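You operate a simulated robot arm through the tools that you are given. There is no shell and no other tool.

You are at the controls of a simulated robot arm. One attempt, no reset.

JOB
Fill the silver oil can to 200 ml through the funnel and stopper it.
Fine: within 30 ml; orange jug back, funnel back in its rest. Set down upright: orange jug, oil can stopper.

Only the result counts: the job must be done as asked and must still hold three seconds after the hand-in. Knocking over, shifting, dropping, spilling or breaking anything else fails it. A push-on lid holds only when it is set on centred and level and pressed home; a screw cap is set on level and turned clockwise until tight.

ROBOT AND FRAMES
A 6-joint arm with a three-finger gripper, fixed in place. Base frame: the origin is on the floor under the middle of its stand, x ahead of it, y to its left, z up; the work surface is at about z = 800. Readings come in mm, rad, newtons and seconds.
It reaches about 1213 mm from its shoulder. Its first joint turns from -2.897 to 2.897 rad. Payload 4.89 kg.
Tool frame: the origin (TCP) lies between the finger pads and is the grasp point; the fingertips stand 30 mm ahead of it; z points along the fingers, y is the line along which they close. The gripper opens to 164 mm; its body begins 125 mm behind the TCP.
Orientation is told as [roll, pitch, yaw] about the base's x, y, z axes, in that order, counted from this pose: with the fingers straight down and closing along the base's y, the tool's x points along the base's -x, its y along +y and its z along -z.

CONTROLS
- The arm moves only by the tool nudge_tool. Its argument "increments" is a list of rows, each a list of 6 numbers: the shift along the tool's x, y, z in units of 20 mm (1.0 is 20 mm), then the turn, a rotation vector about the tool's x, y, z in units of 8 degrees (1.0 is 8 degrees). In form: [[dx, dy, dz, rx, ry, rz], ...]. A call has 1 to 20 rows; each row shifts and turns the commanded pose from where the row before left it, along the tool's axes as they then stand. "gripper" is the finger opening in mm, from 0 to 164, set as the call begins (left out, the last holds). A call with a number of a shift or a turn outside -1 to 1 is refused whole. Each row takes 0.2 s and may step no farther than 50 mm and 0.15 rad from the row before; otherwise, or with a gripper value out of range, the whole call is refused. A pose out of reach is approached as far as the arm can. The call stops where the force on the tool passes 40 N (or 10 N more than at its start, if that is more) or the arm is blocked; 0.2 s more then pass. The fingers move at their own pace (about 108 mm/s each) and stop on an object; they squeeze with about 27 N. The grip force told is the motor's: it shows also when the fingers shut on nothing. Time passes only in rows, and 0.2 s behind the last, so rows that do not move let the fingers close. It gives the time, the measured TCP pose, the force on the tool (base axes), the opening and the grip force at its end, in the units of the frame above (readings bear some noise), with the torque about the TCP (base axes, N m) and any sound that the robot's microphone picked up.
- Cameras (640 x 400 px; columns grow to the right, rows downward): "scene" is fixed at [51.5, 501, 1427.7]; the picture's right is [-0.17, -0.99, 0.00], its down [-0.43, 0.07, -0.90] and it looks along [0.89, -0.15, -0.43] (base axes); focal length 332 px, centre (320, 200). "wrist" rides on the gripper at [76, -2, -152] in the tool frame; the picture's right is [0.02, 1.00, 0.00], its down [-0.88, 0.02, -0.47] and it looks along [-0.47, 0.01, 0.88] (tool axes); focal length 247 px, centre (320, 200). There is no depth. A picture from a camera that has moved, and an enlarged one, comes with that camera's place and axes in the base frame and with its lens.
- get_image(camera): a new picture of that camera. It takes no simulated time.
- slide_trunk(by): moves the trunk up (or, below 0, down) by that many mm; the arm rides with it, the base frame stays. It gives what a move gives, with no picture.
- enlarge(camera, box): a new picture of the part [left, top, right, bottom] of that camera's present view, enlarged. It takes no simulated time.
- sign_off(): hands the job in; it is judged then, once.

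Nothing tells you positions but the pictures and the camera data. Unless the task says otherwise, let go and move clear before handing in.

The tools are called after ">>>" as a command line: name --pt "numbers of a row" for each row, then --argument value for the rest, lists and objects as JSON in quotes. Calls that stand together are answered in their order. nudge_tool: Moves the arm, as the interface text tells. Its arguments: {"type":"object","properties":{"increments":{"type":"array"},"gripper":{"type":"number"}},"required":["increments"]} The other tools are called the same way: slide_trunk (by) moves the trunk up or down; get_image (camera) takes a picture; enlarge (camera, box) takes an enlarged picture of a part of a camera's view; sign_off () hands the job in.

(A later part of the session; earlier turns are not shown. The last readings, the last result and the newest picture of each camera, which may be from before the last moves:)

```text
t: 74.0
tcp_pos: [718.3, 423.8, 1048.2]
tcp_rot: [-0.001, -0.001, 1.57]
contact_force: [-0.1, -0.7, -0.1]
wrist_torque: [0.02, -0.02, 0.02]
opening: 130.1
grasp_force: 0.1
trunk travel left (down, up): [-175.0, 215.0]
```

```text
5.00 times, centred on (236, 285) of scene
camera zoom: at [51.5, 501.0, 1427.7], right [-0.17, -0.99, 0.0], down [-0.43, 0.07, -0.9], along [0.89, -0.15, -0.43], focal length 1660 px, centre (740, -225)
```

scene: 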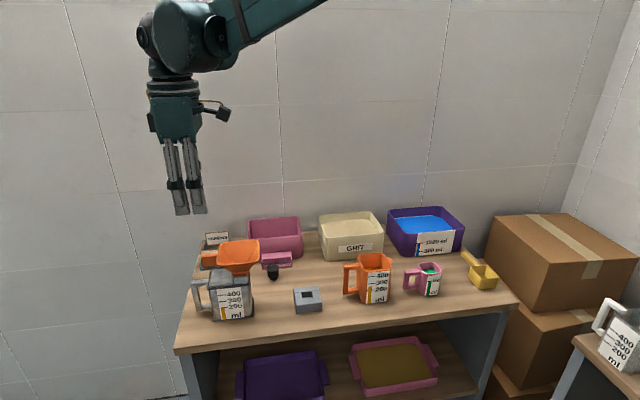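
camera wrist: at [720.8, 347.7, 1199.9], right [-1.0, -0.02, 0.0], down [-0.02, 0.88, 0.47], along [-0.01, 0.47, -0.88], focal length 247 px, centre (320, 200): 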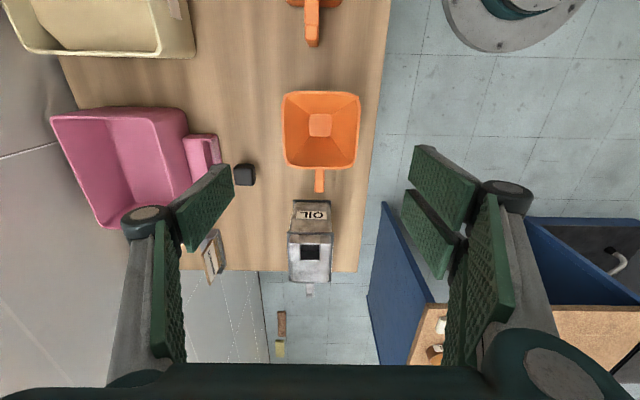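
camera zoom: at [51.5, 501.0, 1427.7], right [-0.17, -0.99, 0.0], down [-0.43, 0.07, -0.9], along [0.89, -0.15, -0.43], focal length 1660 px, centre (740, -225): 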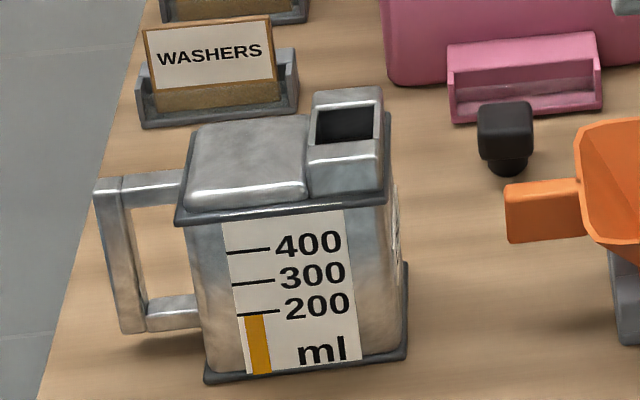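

Funnel is upright in its rest and the can reads about 197 ml. Now the stopper near (838, 504): I turn the hand back to yaw 0 (closing along y, away from the pink tray) and go above it.

>>> nudge_tool --pt "0 0 0 0 0 1" --pt "0 0 0 0 0 1" --pt "0 0 0 0 0 1" --pt "0 0 0 0 0 1" --pt "0 0 0 0 0 1" --pt "0 0 0 0 0 1" --pt "0 0 0 0 0 1" --pt "0 0 0 0 0 1" --pt "0 0 0 0 0 1" --pt "0 0 0 0 0 1" --pt "0 0 0 0 0 1" --pt "0 0 0 0 0 0.25" --pt "0 0 0 0 0 0" --gripper 100

>>> nudge_tool --pt "-0.9 0.6 0 0 0 0" --pt "-0.9 0.6 0 0 0 0" --pt "-0.9 0.6 0 0 0 0" --pt "-0.9 0.6 0 0 0 0" --pt "-0.9 0.6 0 0 0 0" --pt "-0.9 0.6 0 0 0 0" --pt "-0.55 0.4 0 0 0 0" --pt "0 0 0 0 0 0"

>>> get_image --camera "wrist"

>>> get_image --camera "scene"

```text
t: 76.8
tcp_pos: [719.3, 422.9, 1047.1]
tcp_rot: [0.0, 0.0, -0.001]
contact_force: [-0.6, 0.2, 0.2]
wrist_torque: [-0.02, 0.01, 0.0]
opening: 100.2
grasp_force: 0.0
trunk travel left (down, up): [-175.0, 215.0]
```

```text
t: 78.6
tcp_pos: [839.5, 502.0, 1045.9]
tcp_rot: [0.001, 0.0, 0.0]
contact_force: [-0.1, 0.3, -0.1]
wrist_torque: [-0.04, 0.02, 0.01]
opening: 100.1
grasp_force: 0.0
trunk travel left (down, up): [-175.0, 215.0]
```

```text
taken
camera wrist: at [763.3, 502.4, 1198.5], right [-0.02, 1.0, 0.0], down [0.88, 0.02, 0.47], along [0.47, 0.01, -0.88], focal length 247 px, centre (320, 200)
```

wrist: 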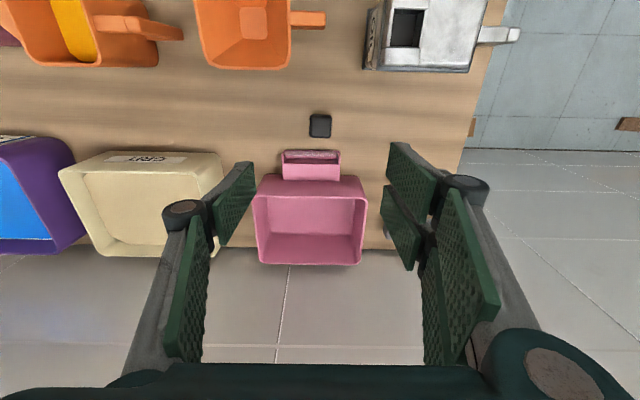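

```text
taken
```

scene: 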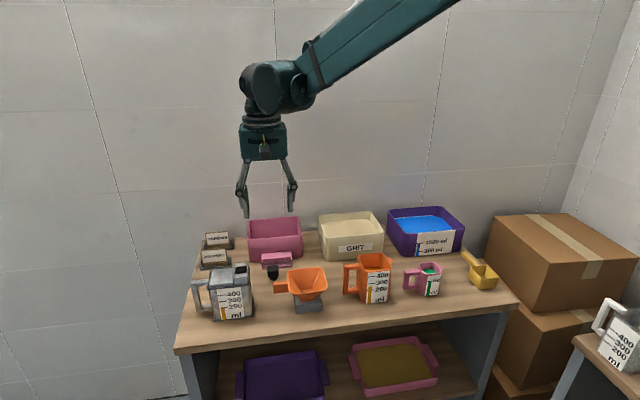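

>>> enlarge --camera "wrist" --box '[288, 105, 352, 145]'

>>> enlarge --camera "scene" --box '[256, 250, 296, 285]'

>>> enlarge --camera "wrist" --box '[360, 0, 520, 80]'

```text
10.00 times, centred on (320, 125) of wrist
camera zoom: at [763.3, 502.4, 1198.5], right [-0.02, 1.0, 0.0], down [0.88, 0.02, 0.47], along [0.47, 0.01, -0.88], focal length 2470 px, centre (320, 950)
```

zoom: 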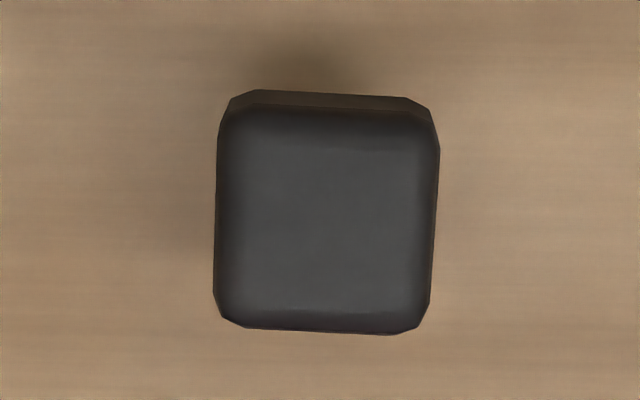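

```text
11.43 times, centred on (276, 268) of scene
camera zoom: at [51.5, 501.0, 1427.7], right [-0.17, -0.99, 0.0], down [-0.43, 0.07, -0.9], along [0.89, -0.15, -0.43], focal length 3795 px, centre (823, -571)
```

zoom: 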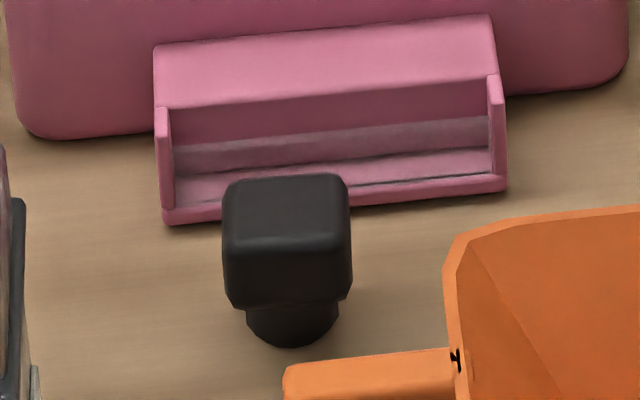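

```text
4.00 times, centred on (440, 40) of wrist
camera zoom: at [763.3, 502.4, 1198.5], right [-0.02, 1.0, 0.0], down [0.88, 0.02, 0.47], along [0.47, 0.01, -0.88], focal length 988 px, centre (-160, 840)
```

zoom: 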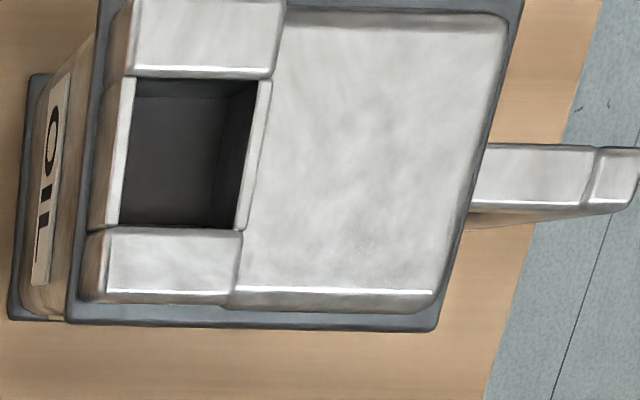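

Stopper head is ~31 mm square (z 817–839) with a ~24 mm plug, centred about (837.6, 504.9); the can's neck hole is 27 mm square centred at about (730.9, 580.3), top z≈928. I lower toward the stopper, planning to grip only its head with the fingertips.

>>> nudge_tool --pt "0.05 0.02 1 0 0 0" --pt "0 0 1 0 0 0" --pt "0 0 1 0 0 0" --pt "0 0 1 0 0 0" --pt "0 0 1 0 0 0" --pt "0 0 1 0 0 0" --pt "0 0 1 0 0 0" --pt "0 0 0.5 0 0 0" --pt "0 0 0 0 0 0" --gripper 64

>>> get_image --camera "wrist"

>>> enlarge --camera "scene" --box '[236, 220, 316, 285]'

```text
t: 80.6
tcp_pos: [835.8, 504.4, 895.3]
tcp_rot: [-0.001, -0.001, 0.0]
contact_force: [-0.4, -1.3, -0.4]
wrist_torque: [-0.03, 0.02, -0.01]
opening: 64.0
grasp_force: 0.0
trunk travel left (down, up): [-175.0, 215.0]
```

```text
taken
camera wrist: at [759.8, 504.0, 1049.0], right [-0.02, 1.0, 0.0], down [0.88, 0.02, 0.47], along [0.47, 0.01, -0.88], focal length 247 px, centre (320, 200)
```

wrist: 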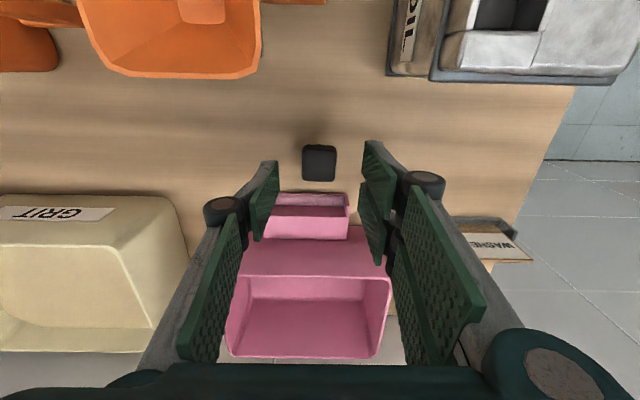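

```text
6.15 times, centred on (276, 252) of scene
camera zoom: at [51.5, 501.0, 1427.7], right [-0.17, -0.99, 0.0], down [-0.43, 0.07, -0.9], along [0.89, -0.15, -0.43], focal length 2044 px, centre (591, -123)
```

zoom: 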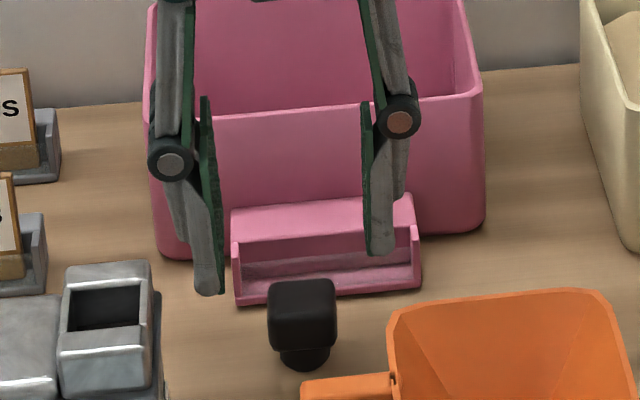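

The stopper is centred between the fingers. I lower so the tips end about 3 mm above the head's bottom edge (TCP z≈850).

>>> nudge_tool --pt "0 -0.03 0.8 0 0 0" --pt "0 0 0.8 0 0 0" --pt "0 0 0.5 0 0 0" --pt "0 0 0.2 0 0 0" --pt "0 0 0 0 0 0"

>>> get_image --camera "wrist"

>>> enlarge --camera "scene" --box '[246, 240, 306, 285]'

```text
t: 81.8
tcp_pos: [838.4, 503.8, 851.1]
tcp_rot: [0.0, 0.0, 0.0]
contact_force: [-0.3, -0.9, -1.3]
wrist_torque: [-0.01, 0.03, 0.0]
opening: 63.8
grasp_force: 0.0
trunk travel left (down, up): [-175.0, 215.0]
```

```text
taken
camera wrist: at [762.1, 502.4, 1002.7], right [-0.02, 1.0, 0.0], down [0.88, 0.02, 0.47], along [0.47, 0.01, -0.88], focal length 247 px, centre (320, 200)
```

wrist: 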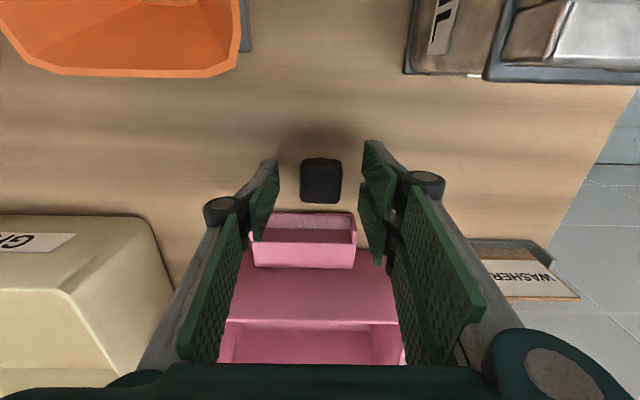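

```text
8.89 times, centred on (276, 262) of scene
camera zoom: at [51.5, 501.0, 1427.7], right [-0.17, -0.99, 0.0], down [-0.43, 0.07, -0.9], along [0.89, -0.15, -0.43], focal length 2952 px, centre (711, -356)
```

zoom: 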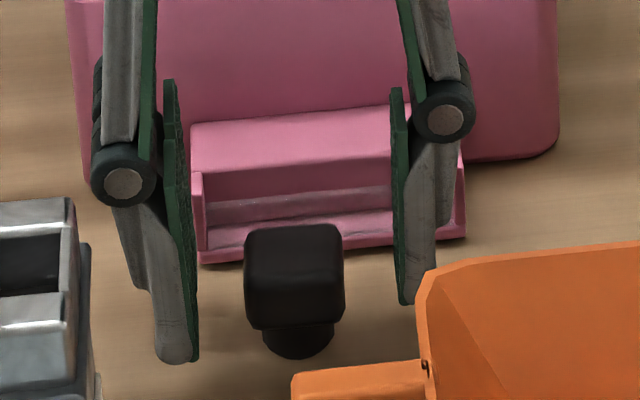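

The fingertips look level with the head's bottom edge, so I raise 4 mm and then close on the head.

>>> nudge_tool --pt "0 0 -0.2 0 0 0" --pt "0 0 0 0 0 0" --gripper 44

>>> nudge_tool --pt "0 0 0 0 0 0" --pt "0 0 0 0 0 0" --pt "0 0 0 0 0 0" --pt "0 0 0 0 0 0" --gripper 15

>>> get_image --camera "wrist"

>>> enlarge --camera "scene" --box '[246, 240, 306, 285]'

```text
t: 82.4
tcp_pos: [838.6, 502.3, 854.8]
tcp_rot: [-0.001, 0.001, 0.002]
contact_force: [-0.4, 0.4, -0.8]
wrist_torque: [0.01, -0.01, 0.01]
opening: 44.1
grasp_force: 0.0
trunk travel left (down, up): [-175.0, 215.0]
```

```text
t: 83.4
tcp_pos: [838.6, 502.4, 854.0]
tcp_rot: [0.0, 0.0, 0.002]
contact_force: [0.4, -0.3, -0.2]
wrist_torque: [-0.01, 0.01, -0.02]
opening: 31.0
grasp_force: 27.3
trunk travel left (down, up): [-175.0, 215.0]
```

```text
taken
camera wrist: at [762.4, 502.0, 1007.0], right [-0.02, 1.0, 0.0], down [0.88, 0.02, 0.47], along [0.47, 0.01, -0.88], focal length 247 px, centre (320, 200)
```

wrist: 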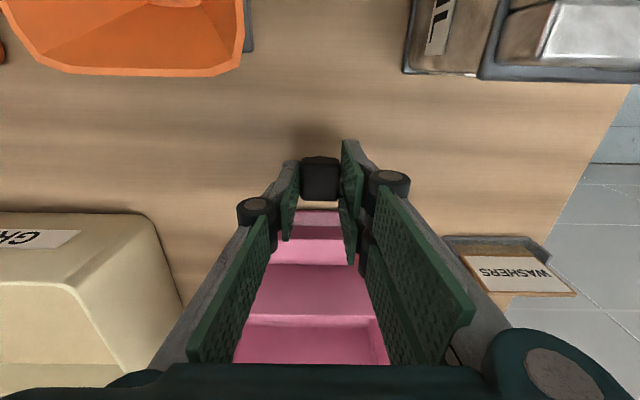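

```text
8.89 times, centred on (276, 262) of scene
camera zoom: at [51.5, 501.0, 1427.7], right [-0.17, -0.99, 0.0], down [-0.43, 0.07, -0.9], along [0.89, -0.15, -0.43], focal length 2952 px, centre (711, -356)
```

zoom: 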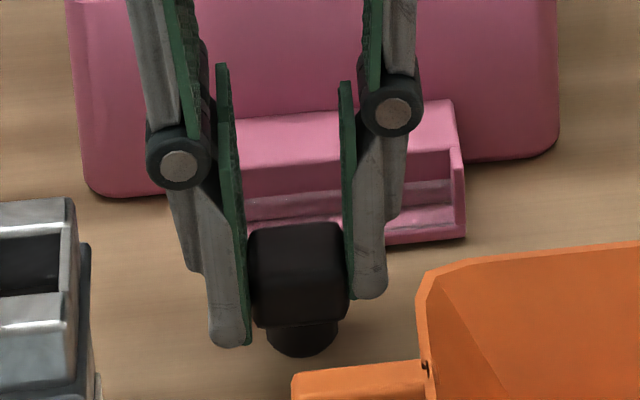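

The stopper head is held (31.0 mm, 27 N) with tips ~4 mm above its lower edge. I lift it and move near the can's neck, staying off by 60 mm to view the neck clearly.

>>> nudge_tool --pt "0 0 -0.3 0 0 0" --pt "0 0 -0.7 0 0 0" --pt "0 0 -1 0 0 0" --pt "0 0 -1 0 0 0" --pt "0 0 -1 0 0 0" --pt "0 0 -1 0 0 0" --pt "0 0 -1 0 0 0" --pt "0 0 -1 0 0 0" --pt "0 0 -1 0 0 0" --pt "0.4 0.6 0 0 0 0" --pt "0.6 0.9 0 0 0 0" --pt "0.6 0.9 0 0 0 0" --pt "0.6 0.9 0 0 0 0" --pt "0.2 0.5 0 0 0 0" --pt "0 0 0 0 0 0"

>>> get_image --camera "wrist"

>>> enlarge --camera "wrist" --box '[270, 60, 370, 130]'

>>> enlarge --camera "wrist" --box '[280, 140, 360, 210]'

>>> enlarge --camera "scene" --box '[190, 190, 290, 325]'

```text
t: 86.6
tcp_pos: [788.7, 577.9, 1012.5]
tcp_rot: [0.0, 0.0, 0.0]
contact_force: [-0.1, -0.1, -1.2]
wrist_torque: [0.03, 0.0, 0.01]
opening: 31.1
grasp_force: 27.1
trunk travel left (down, up): [-175.0, 215.0]
```

```text
taken
camera wrist: at [713.3, 578.3, 1166.3], right [-0.02, 1.0, 0.0], down [0.88, 0.02, 0.47], along [0.47, 0.01, -0.88], focal length 247 px, centre (320, 200)
```

wrist: 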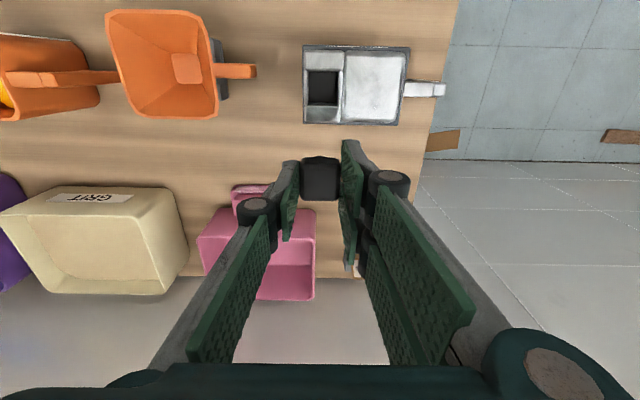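

```text
5.71 times, centred on (320, 95) of wrist
camera zoom: at [713.3, 578.3, 1166.3], right [-0.02, 1.0, 0.0], down [0.88, 0.02, 0.47], along [0.47, 0.01, -0.88], focal length 1411 px, centre (320, 800)
```

zoom: 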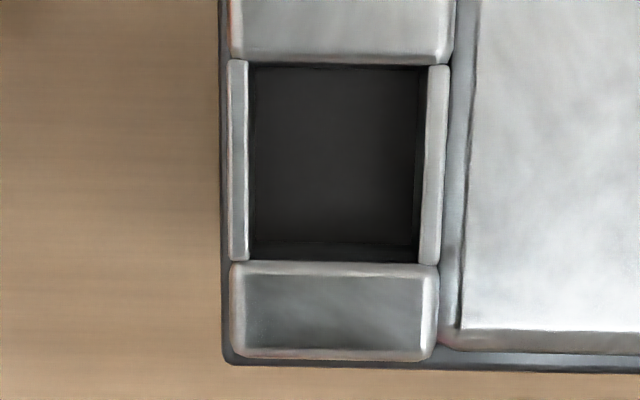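

```text
5.71 times, centred on (320, 175) of wrist
camera zoom: at [713.3, 578.3, 1166.3], right [-0.02, 1.0, 0.0], down [0.88, 0.02, 0.47], along [0.47, 0.01, -0.88], focal length 1411 px, centre (320, 343)
```

zoom: 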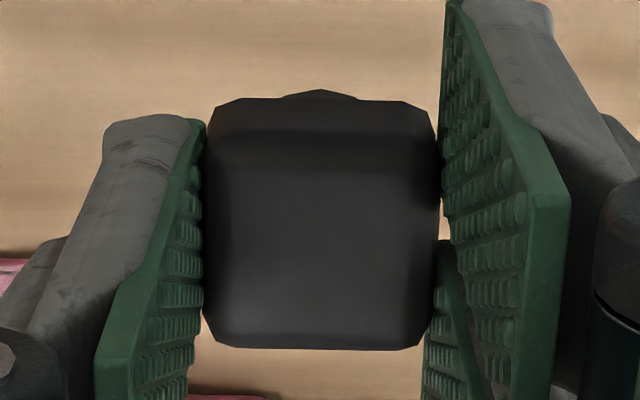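

```text
2.96 times, centred on (240, 258) of scene
camera zoom: at [51.5, 501.0, 1427.7], right [-0.17, -0.99, 0.0], down [-0.43, 0.07, -0.9], along [0.89, -0.15, -0.43], focal length 984 px, centre (557, 30)
```

zoom: 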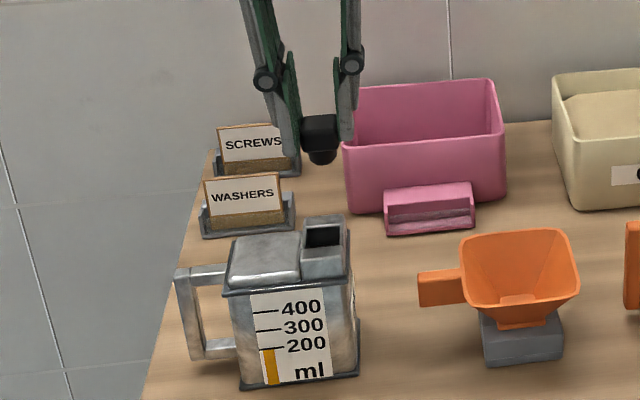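

Neck hole centre measures about (730.5, 580.7); the stopper sits at camera +74.7 in x and +1.8 in y. I move −57.5 mm in x and +0.6 in y, and check alignment above the neck.

>>> nudge_tool --pt "0.5 0.03 0 0 0 0" --pt "0.8 0 0 0 0 0" --pt "0.8 0 0 0 0 0" --pt "0.5 0 0 0 0 0" --pt "0.275 0 0 0 0 0" --pt "0 0 0.7 0 0 0" --pt "0 0 0.5 0 0 0" --pt "0 0 0 0 0 0"

>>> get_image --camera "wrist"

>>> enlarge --camera "wrist" --box '[270, 120, 370, 190]'

>>> enlarge --camera "scene" --box '[210, 235, 270, 280]'

```text
t: 88.4
tcp_pos: [733.7, 580.1, 989.6]
tcp_rot: [-0.001, 0.0, 0.0]
contact_force: [0.3, -0.4, -0.1]
wrist_torque: [-0.01, 0.02, 0.0]
opening: 30.9
grasp_force: 27.3
trunk travel left (down, up): [-175.0, 215.0]
```

```text
taken
camera wrist: at [657.3, 579.2, 1143.5], right [-0.02, 1.0, 0.0], down [0.88, 0.02, 0.47], along [0.47, 0.01, -0.88], focal length 247 px, centre (320, 200)
```

wrist: 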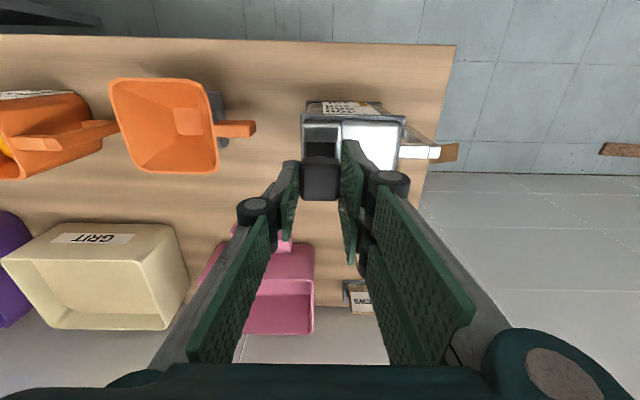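

```text
5.71 times, centred on (320, 155) of wrist
camera zoom: at [657.3, 579.2, 1143.5], right [-0.02, 1.0, 0.0], down [0.88, 0.02, 0.47], along [0.47, 0.01, -0.88], focal length 1411 px, centre (320, 457)
```

zoom: 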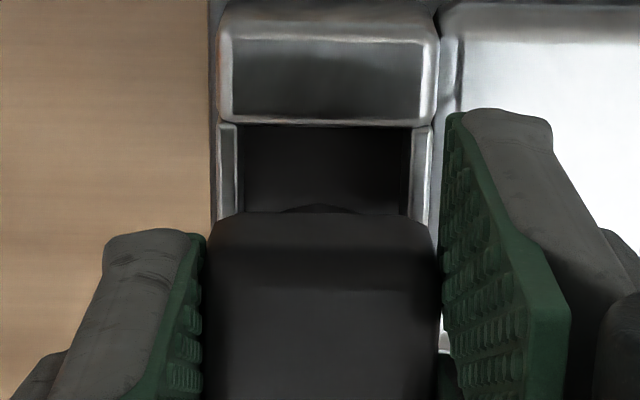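

```text
8.89 times, centred on (240, 258) of scene
camera zoom: at [51.5, 501.0, 1427.7], right [-0.17, -0.99, 0.0], down [-0.43, 0.07, -0.9], along [0.89, -0.15, -0.43], focal length 2952 px, centre (1031, -311)
```

zoom: 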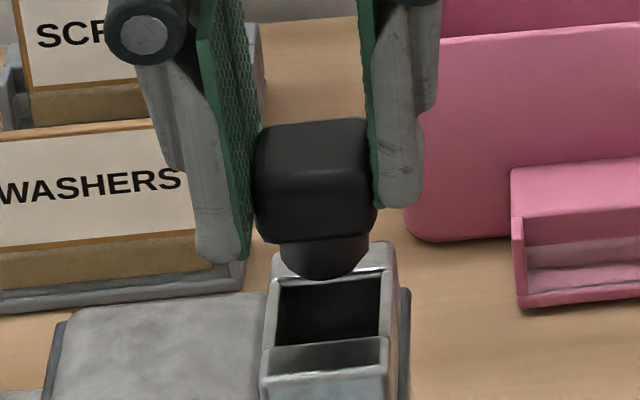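

y alignment looks right within half a millimetre; in x the stopper is about 2.7 mm too far. I correct and lower 8 mm, then check the gap between plug and hole edge.

>>> nudge_tool --pt "0.135 0.01 0 0 0 0" --pt "0 0 0.2 0 0 0" --pt "0 0 0.2 0 0 0" --pt "0 0 0 0 0 0"

>>> enlarge --camera "wrist" --box '[280, 125, 360, 175]'

>>> enlarge --camera "scene" --box '[215, 245, 263, 277]'

```text
t: 89.4
tcp_pos: [728.7, 582.3, 981.6]
tcp_rot: [0.001, 0.0, -0.001]
contact_force: [-0.2, -0.4, -0.7]
wrist_torque: [0.01, 0.02, -0.01]
opening: 31.0
grasp_force: 27.3
trunk travel left (down, up): [-175.0, 215.0]
```

```text
8.00 times, centred on (320, 150) of wrist
camera zoom: at [653.5, 580.9, 1134.2], right [-0.02, 1.0, 0.0], down [0.88, 0.02, 0.47], along [0.47, 0.01, -0.88], focal length 1976 px, centre (320, 600)
```

zoom: 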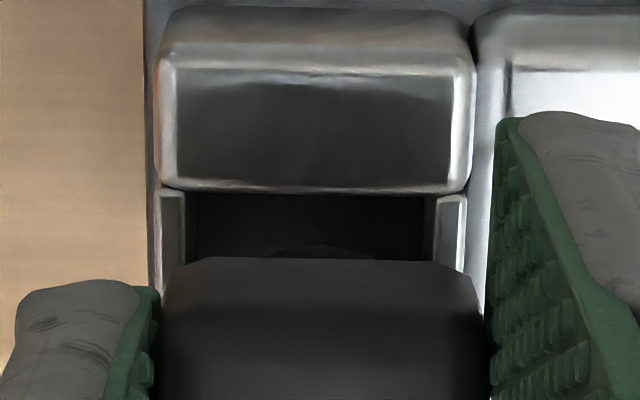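

```text
12.50 times, centred on (239, 261) of scene
camera zoom: at [51.5, 501.0, 1427.7], right [-0.17, -0.99, 0.0], down [-0.43, 0.07, -0.9], along [0.89, -0.15, -0.43], focal length 4151 px, centre (1332, -562)
```

zoom: 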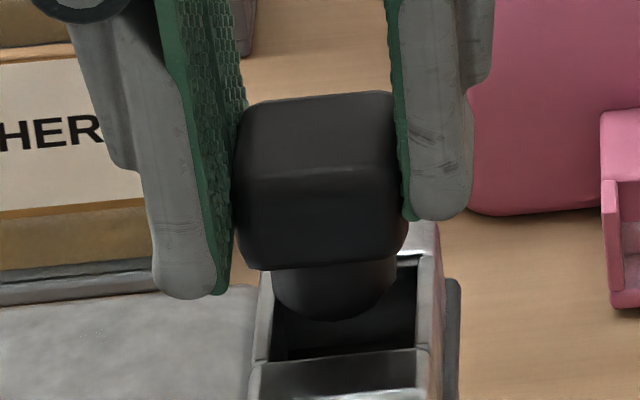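

The stopper is now about 1.3 mm too far in +y and ~0.8 mm in +x relative to the hole. I correct without lowering and look again.

>>> nudge_tool --pt "0.04 -0.065 0 0 0 0" --pt "0 0 0 0 0 0" --pt "0 0 0 0 0 0"

>>> enlarge --camera "wrist" --box '[280, 125, 360, 175]'

>>> enlarge --camera "scene" --box '[215, 245, 263, 277]'

```text
t: 90.2
tcp_pos: [728.6, 579.8, 982.1]
tcp_rot: [-0.001, 0.0, -0.001]
contact_force: [0.1, 0.3, 0.0]
wrist_torque: [0.0, 0.0, -0.01]
opening: 31.2
grasp_force: 26.9
trunk travel left (down, up): [-175.0, 215.0]
```

```text
8.00 times, centred on (320, 150) of wrist
camera zoom: at [652.7, 579.6, 1134.5], right [-0.02, 1.0, 0.0], down [0.88, 0.02, 0.47], along [0.47, 0.01, -0.88], focal length 1976 px, centre (320, 600)
```

zoom: 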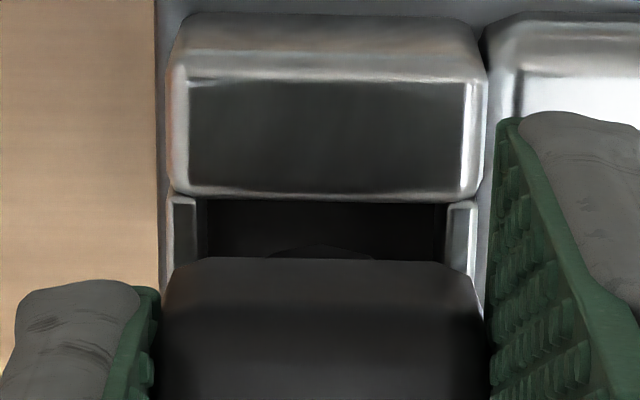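

```text
12.50 times, centred on (239, 261) of scene
camera zoom: at [51.5, 501.0, 1427.7], right [-0.17, -0.99, 0.0], down [-0.43, 0.07, -0.9], along [0.89, -0.15, -0.43], focal length 4151 px, centre (1332, -562)
```

zoom: 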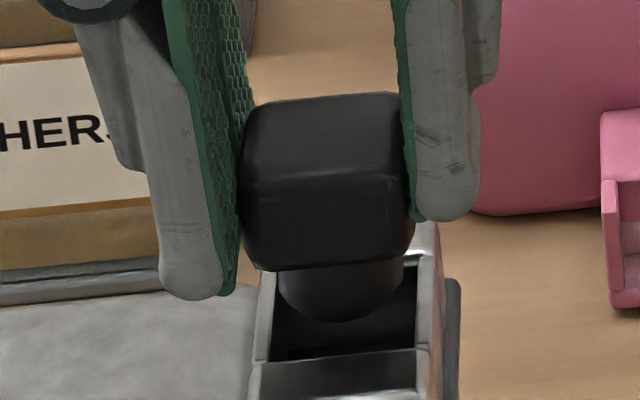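

Both axes now match within about half a millimetre. I lower gently 6 mm so the plug just enters, and check.

>>> nudge_tool --pt "0 0 0.1 0 0 0" --pt "0 0 0.1 0 0 0" --pt "0 0 0.1 0 0 0" --pt "0 0 0 0 0 0"

>>> enlarge --camera "wrist" --box '[280, 125, 360, 175]'

>>> enlarge --camera "scene" --box '[215, 245, 263, 277]'

```text
t: 91.2
tcp_pos: [728.6, 579.4, 976.4]
tcp_rot: [0.001, 0.0, 0.0]
contact_force: [-1.2, -0.4, 0.5]
wrist_torque: [0.02, 0.01, 0.0]
opening: 31.2
grasp_force: 26.7
trunk travel left (down, up): [-175.0, 215.0]
```

```text
8.00 times, centred on (320, 150) of wrist
camera zoom: at [653.0, 578.6, 1128.8], right [-0.02, 1.0, 0.0], down [0.88, 0.02, 0.47], along [0.47, 0.01, -0.88], focal length 1976 px, centre (320, 600)
```

zoom: 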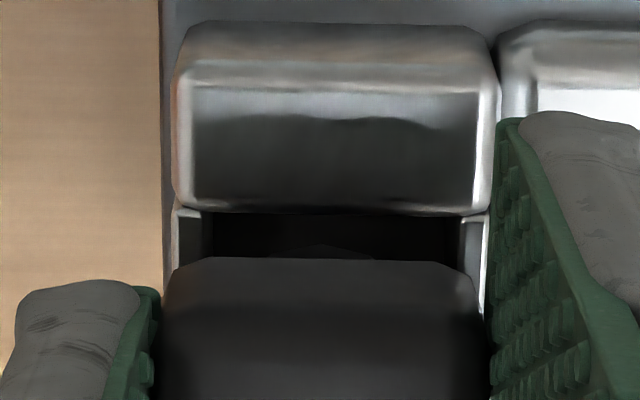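

```text
12.50 times, centred on (239, 261) of scene
camera zoom: at [51.5, 501.0, 1427.7], right [-0.17, -0.99, 0.0], down [-0.43, 0.07, -0.9], along [0.89, -0.15, -0.43], focal length 4151 px, centre (1332, -562)
```

zoom: 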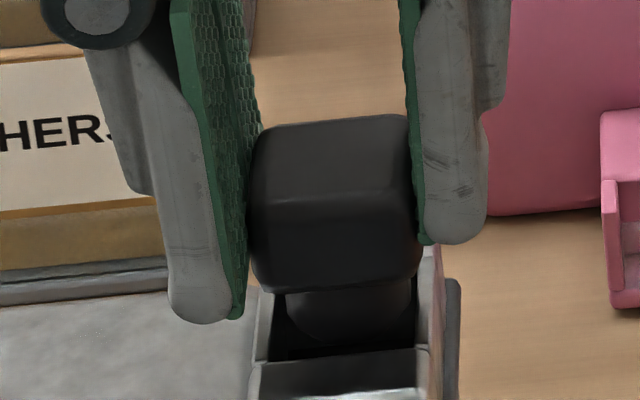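

The arm drifted about 1.2 mm in −y during that move; I correct it and look once more.

>>> nudge_tool --pt "0 0.06 0 0 0 0" --pt "0 0 0 0 0 0" --pt "0 0 0 0 0 0"

>>> enlarge --camera "wrist" --box '[280, 125, 360, 175]'

>>> enlarge --camera "scene" --box '[215, 245, 263, 277]'

```text
t: 92.0
tcp_pos: [727.5, 579.6, 975.3]
tcp_rot: [0.0, -0.001, 0.0]
contact_force: [0.6, -0.4, 0.1]
wrist_torque: [-0.01, -0.01, 0.02]
opening: 31.0
grasp_force: 26.7
trunk travel left (down, up): [-175.0, 215.0]
```

```text
8.00 times, centred on (320, 150) of wrist
camera zoom: at [652.7, 580.1, 1129.1], right [-0.02, 1.0, 0.0], down [0.88, 0.02, 0.47], along [0.47, 0.01, -0.88], focal length 1976 px, centre (320, 600)
```

zoom: 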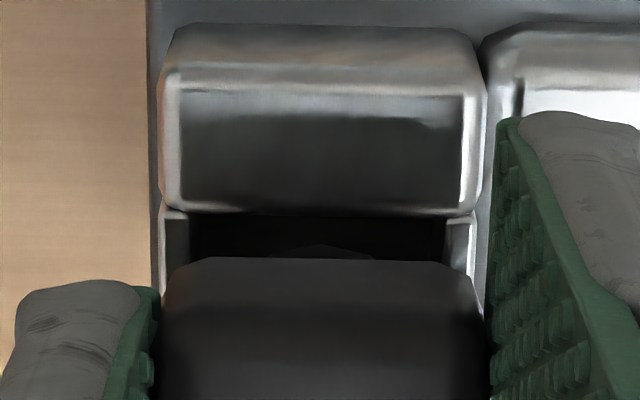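

```text
12.50 times, centred on (239, 261) of scene
camera zoom: at [51.5, 501.0, 1427.7], right [-0.17, -0.99, 0.0], down [-0.43, 0.07, -0.9], along [0.89, -0.15, -0.43], focal length 4151 px, centre (1332, -562)
```

zoom: 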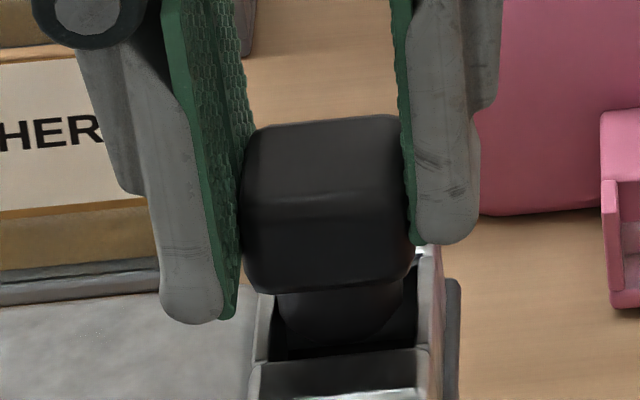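

Aligned again in both axes. I lower on in small steps, watching the force.

>>> nudge_tool --pt "0 0 0.1 0 0 0" --pt "0 0 0.1 0 0 0" --pt "0 0 0 0 0 0"

>>> enlarge --camera "wrist" --box '[280, 125, 360, 175]'

>>> enlarge --camera "scene" --box '[215, 245, 263, 277]'

```text
t: 92.8
tcp_pos: [728.5, 580.0, 972.6]
tcp_rot: [-0.001, 0.001, 0.0]
contact_force: [0.6, -0.2, -0.4]
wrist_torque: [-0.02, -0.01, -0.03]
opening: 31.1
grasp_force: 27.6
trunk travel left (down, up): [-175.0, 215.0]
```

```text
8.00 times, centred on (320, 150) of wrist
camera zoom: at [652.8, 579.7, 1125.4], right [-0.02, 1.0, 0.0], down [0.88, 0.02, 0.47], along [0.47, 0.01, -0.88], focal length 1976 px, centre (320, 600)
```

zoom: 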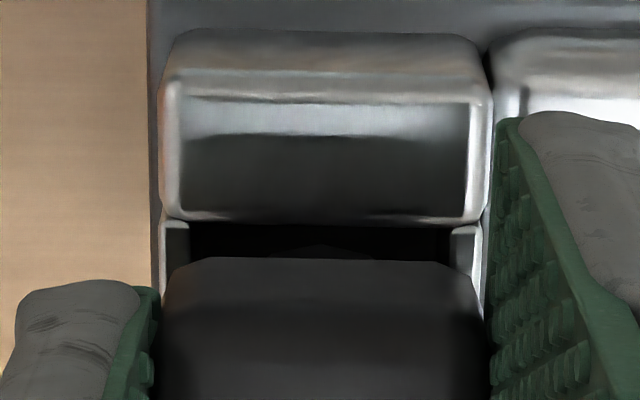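

```text
12.50 times, centred on (239, 261) of scene
camera zoom: at [51.5, 501.0, 1427.7], right [-0.17, -0.99, 0.0], down [-0.43, 0.07, -0.9], along [0.89, -0.15, -0.43], focal length 4151 px, centre (1332, -562)
```

zoom: 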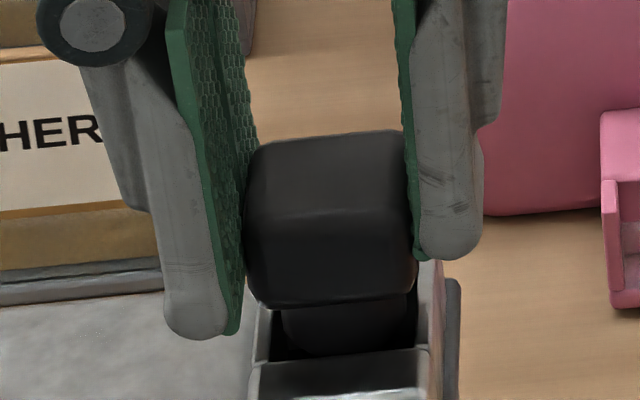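

The plug enters freely. I continue down in small steps.

>>> nudge_tool --pt "0 0 0.1 0 0 0" --pt "0 0 0.1 0 0 0" --pt "0 0 0 0 0 0"

>>> enlarge --camera "wrist" --box '[280, 125, 360, 175]'

>>> enlarge --camera "scene" --box '[215, 245, 263, 277]'

```text
t: 93.6
tcp_pos: [728.0, 580.9, 968.5]
tcp_rot: [0.0, -0.001, -0.001]
contact_force: [-0.4, 0.1, 0.6]
wrist_torque: [-0.01, 0.01, 0.01]
opening: 31.3
grasp_force: 26.9
trunk travel left (down, up): [-175.0, 215.0]
```

```text
8.00 times, centred on (320, 150) of wrist
camera zoom: at [652.0, 579.9, 1121.7], right [-0.02, 1.0, 0.0], down [0.88, 0.02, 0.47], along [0.47, 0.01, -0.88], focal length 1976 px, centre (320, 600)
```

zoom: 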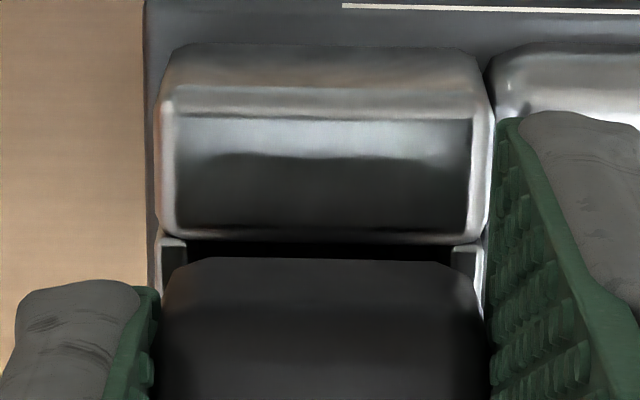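

```text
12.50 times, centred on (239, 261) of scene
camera zoom: at [51.5, 501.0, 1427.7], right [-0.17, -0.99, 0.0], down [-0.43, 0.07, -0.9], along [0.89, -0.15, -0.43], focal length 4151 px, centre (1332, -562)
```

zoom: 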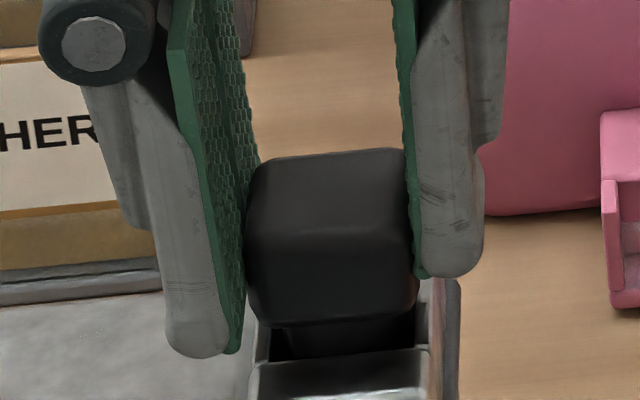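

Still centred, no contact yet. A few more millimetres until the head meets the neck, then I press.

>>> nudge_tool --pt "0 0 0.1 0 0 0" --pt "0 0 0.1 0 0 0" --pt "0 0 0.05 0 0 0" --pt "0 0 0 0 0 0"

>>> enlarge --camera "wrist" --box '[280, 125, 360, 175]'

>>> enlarge --camera "scene" --box '[215, 245, 263, 277]'

```text
t: 94.6
tcp_pos: [728.0, 580.6, 963.1]
tcp_rot: [0.0, 0.001, -0.001]
contact_force: [-0.2, 0.0, -0.9]
wrist_torque: [-0.02, -0.02, -0.01]
opening: 31.3
grasp_force: 26.9
trunk travel left (down, up): [-175.0, 215.0]
```

```text
8.00 times, centred on (320, 150) of wrist
camera zoom: at [652.2, 579.9, 1116.6], right [-0.02, 1.0, 0.0], down [0.88, 0.02, 0.47], along [0.47, 0.01, -0.88], focal length 1976 px, centre (320, 600)
```

zoom: 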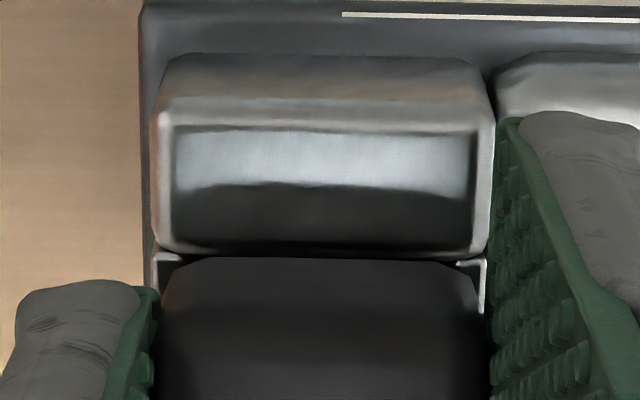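

```text
12.50 times, centred on (239, 261) of scene
camera zoom: at [51.5, 501.0, 1427.7], right [-0.17, -0.99, 0.0], down [-0.43, 0.07, -0.9], along [0.89, -0.15, -0.43], focal length 4151 px, centre (1332, -562)
```

zoom: 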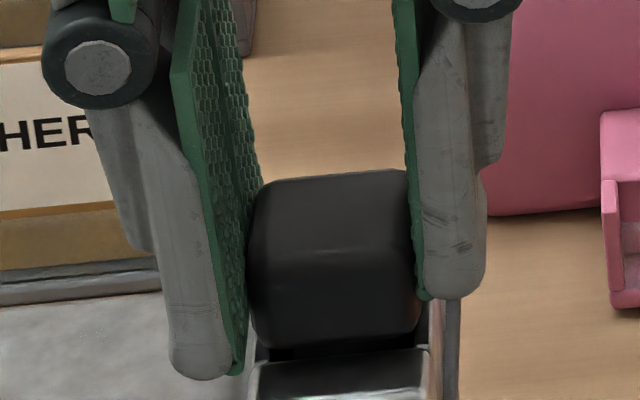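

Almost there, still no contact. I continue down until the force rises.

>>> nudge_tool --pt "0 0 0.1 0 0 0" --pt "0 0 0.05 0 0 0" --pt "0 0 0.05 0 0 0" --pt "0 0 0 0 0 0"

>>> enlarge --camera "wrist" --box '[280, 125, 360, 175]'

>>> enlarge --camera "scene" --box '[205, 245, 269, 325]'

```text
t: 95.6
tcp_pos: [727.4, 579.7, 959.9]
tcp_rot: [-0.001, -0.001, 0.0]
contact_force: [-0.1, -4.1, 22.8]
wrist_torque: [-0.11, -0.01, 0.0]
opening: 30.7
grasp_force: 26.5
trunk travel left (down, up): [-175.0, 215.0]
```

```text
8.00 times, centred on (320, 150) of wrist
camera zoom: at [651.6, 579.6, 1112.7], right [-0.02, 1.0, 0.0], down [0.88, 0.02, 0.47], along [0.47, 0.01, -0.88], focal length 1976 px, centre (320, 600)
```

zoom: 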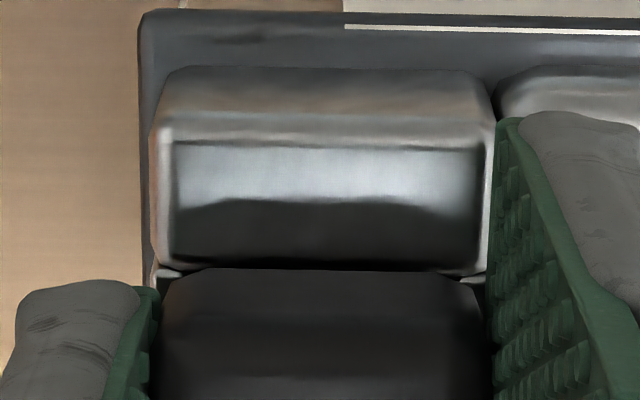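

```text
5.00 times, centred on (237, 285) of scene
camera zoom: at [51.5, 501.0, 1427.7], right [-0.17, -0.99, 0.0], down [-0.43, 0.07, -0.9], along [0.89, -0.15, -0.43], focal length 1660 px, centre (735, -225)
```

zoom: 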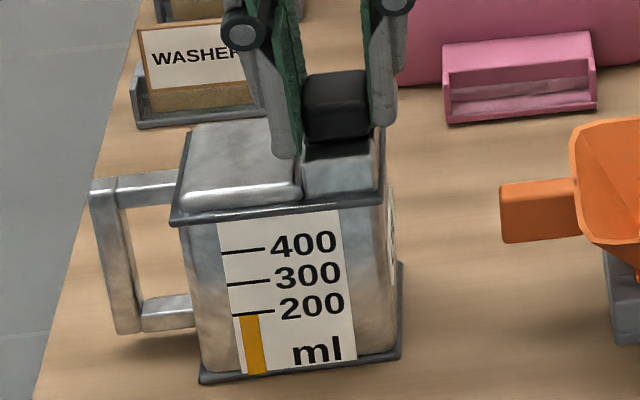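

Contact: 23 N and the head has begun to slide in the grip, so the stopper is down on the neck. I ease off, release it and check, then I will press from above with closed fingers.

>>> nudge_tool --pt "0 0 0 0 0 0" --pt "0 0 0 0 0 0" --pt "0 0 0 0 0 0" --gripper 56

>>> nudge_tool --pt "0 0 -0.3 0 0 0" --pt "0 0 -0.7 0 0 0" --pt "0 0 -1 0 0 0" --pt "0 0 -1 0 0 0" --pt "0 0 0 0 0 0"

>>> enlarge --camera "wrist" --box '[270, 110, 370, 180]'

>>> enlarge --camera "scene" --box '[205, 255, 269, 325]'

>>> enlarge --camera "scene" --box '[215, 250, 263, 282]'

```text
t: 96.4
tcp_pos: [728.0, 580.7, 958.8]
tcp_rot: [-0.001, -0.002, 0.0]
contact_force: [-1.0, -0.4, -0.2]
wrist_torque: [-0.01, -0.01, 0.02]
opening: 56.0
grasp_force: 0.0
trunk travel left (down, up): [-175.0, 215.0]
```

```text
t: 97.6
tcp_pos: [728.8, 579.8, 1019.0]
tcp_rot: [-0.001, 0.0, -0.001]
contact_force: [-0.6, 0.4, 0.1]
wrist_torque: [0.04, -0.02, -0.03]
opening: 55.9
grasp_force: 0.1
trunk travel left (down, up): [-175.0, 215.0]
```

```text
5.71 times, centred on (320, 145) of wrist
camera zoom: at [652.5, 580.0, 1171.8], right [-0.02, 1.0, 0.0], down [0.88, 0.02, 0.47], along [0.47, 0.01, -0.88], focal length 1411 px, centre (320, 514)
```

zoom: 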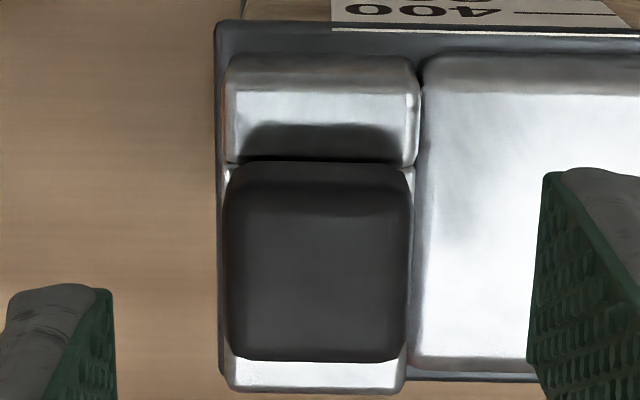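

```text
5.71 times, centred on (237, 290) of scene
camera zoom: at [51.5, 501.0, 1427.7], right [-0.17, -0.99, 0.0], down [-0.43, 0.07, -0.9], along [0.89, -0.15, -0.43], focal length 1898 px, centre (794, -314)
```

zoom: 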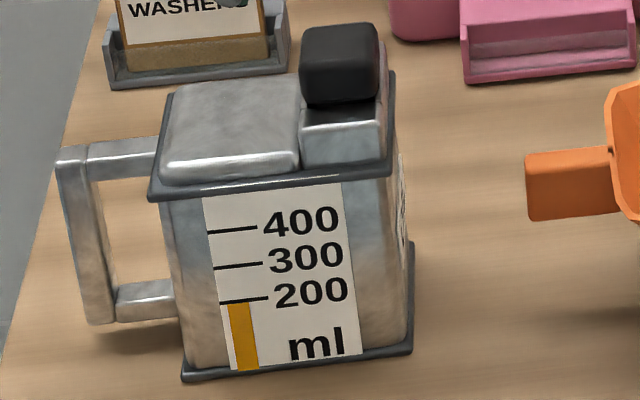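

```text
12.50 times, centred on (239, 266) of scene
camera zoom: at [51.5, 501.0, 1427.7], right [-0.17, -0.99, 0.0], down [-0.43, 0.07, -0.9], along [0.89, -0.15, -0.43], focal length 4151 px, centre (1332, -625)
```

zoom: 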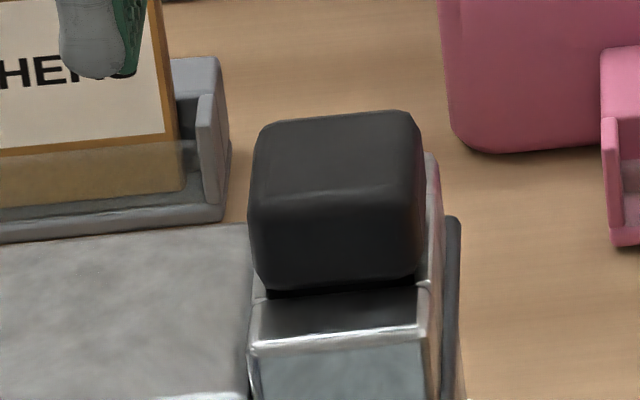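

The stopper stands centred and level on the neck. Now I close the fingers and press down on the head from above.

>>> nudge_tool --pt "0 0 0 0 0 0" --pt "0 0 0 0 0 0" --pt "0 0 0 0 0 0" --pt "-0.04 0.03 0 0 0 0" --pt "0 0 0.5 0 0 0" --pt "0 0 0.5 0 0 0" --pt "0 0 0 0 0 0" --gripper 0

>>> enlarge --camera "scene" --box '[205, 225, 269, 285]'

>>> get_image --camera "wrist"

```text
t: 99.2
tcp_pos: [729.3, 581.3, 998.8]
tcp_rot: [0.0, 0.001, 0.0]
contact_force: [0.9, -0.4, 0.1]
wrist_torque: [-0.01, 0.03, 0.0]
opening: 0.0
grasp_force: 27.0
trunk travel left (down, up): [-175.0, 215.0]
```

```text
6.67 times, centred on (237, 255) of scene
camera zoom: at [51.5, 501.0, 1427.7], right [-0.17, -0.99, 0.0], down [-0.43, 0.07, -0.9], along [0.89, -0.15, -0.43], focal length 2214 px, centre (873, -167)
```

zoom: 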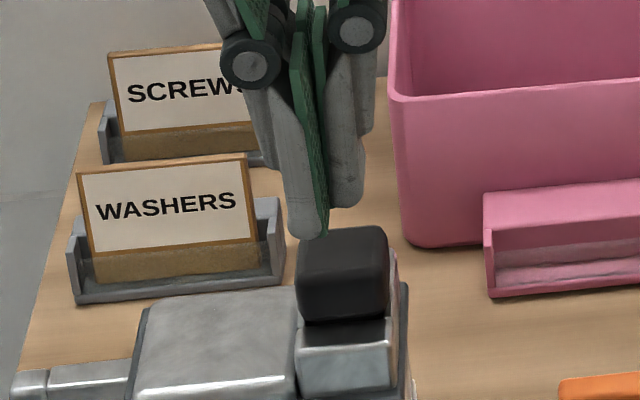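

```text
taken
camera wrist: at [653.9, 580.4, 1151.5], right [-0.02, 1.0, 0.0], down [0.88, 0.02, 0.47], along [0.47, 0.01, -0.88], focal length 247 px, centre (320, 200)
```

wrist: 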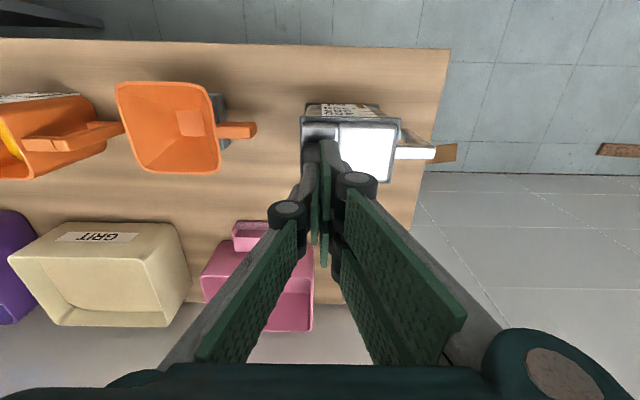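

The closed fingers are centred over the stopper head. I lower until contact and press.

>>> nudge_tool --pt "0 0 0.4 0 0 0" --pt "0 0 0.3 0 0 0" --pt "0 0 0.1 0 0 0" --pt "0 0 0.1 0 0 0" --pt "0 0 0.05 0 0 0" --pt "0 0 0.05 0 0 0" --pt "0 0 0.05 0 0 0" --pt "0 0 0.05 0 0 0" --pt "0 0 0.05 0 0 0" --pt "0 0 0.05 0 0 0"

>>> enlarge --camera "scene" --box '[205, 225, 269, 325]'

```text
t: 101.4
tcp_pos: [729.4, 580.4, 975.1]
tcp_rot: [-0.001, 0.0, -0.001]
contact_force: [0.2, -0.7, 0.4]
wrist_torque: [0.01, -0.03, -0.01]
opening: 0.0
grasp_force: 27.0
trunk travel left (down, up): [-175.0, 215.0]
```

```text
4.00 times, centred on (237, 275) of scene
camera zoom: at [51.5, 501.0, 1427.7], right [-0.17, -0.99, 0.0], down [-0.43, 0.07, -0.9], along [0.89, -0.15, -0.43], focal length 1328 px, centre (652, -100)
```

zoom: 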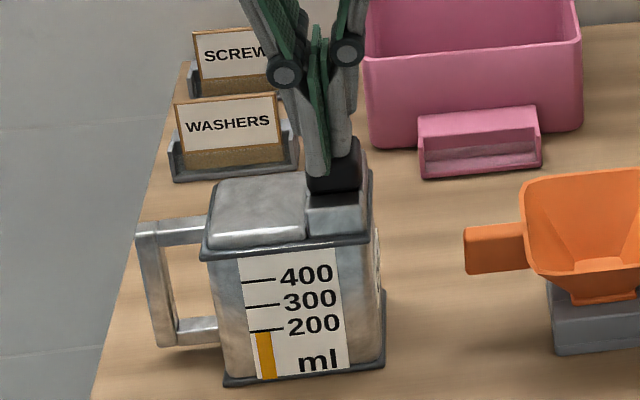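

No contact yet at z 975; I continue in 1 mm steps.

>>> nudge_tool --pt "0 0 0.05 0 0 0" --pt "0 0 0.05 0 0 0" --pt "0 0 0.05 0 0 0" --pt "0 0 0.05 0 0 0" --pt "0 0 0.05 0 0 0" --pt "0 0 0.05 0 0 0" --pt "0 0 0.05 0 0 0" --pt "0 0 0.05 0 0 0"

>>> enlarge --camera "scene" --box '[205, 245, 269, 285]'

```text
t: 102.6
tcp_pos: [728.5, 581.3, 972.9]
tcp_rot: [0.0, 0.0, 0.0]
contact_force: [-0.4, 0.8, 26.1]
wrist_torque: [0.06, -0.02, -0.01]
opening: 6.0
grasp_force: 27.5
trunk travel left (down, up): [-175.0, 215.0]
stopped in row 6: the force on the tool passed its limit at 43 N (the readings are from after the stop); the commanded pose is now the measured one
```

```text
10.00 times, centred on (237, 265) of scene
camera zoom: at [51.5, 501.0, 1427.7], right [-0.17, -0.99, 0.0], down [-0.43, 0.07, -0.9], along [0.89, -0.15, -0.43], focal length 3321 px, centre (1150, -450)
```

zoom: 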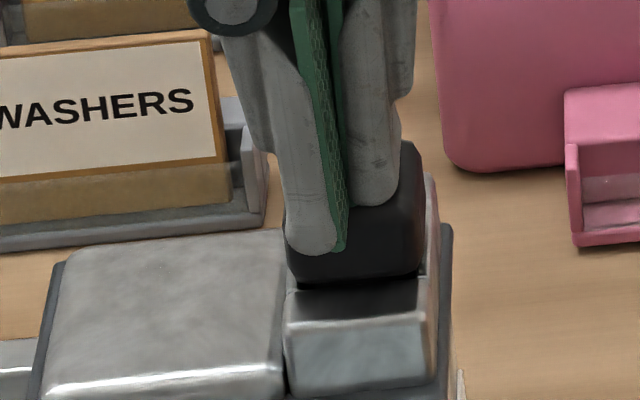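

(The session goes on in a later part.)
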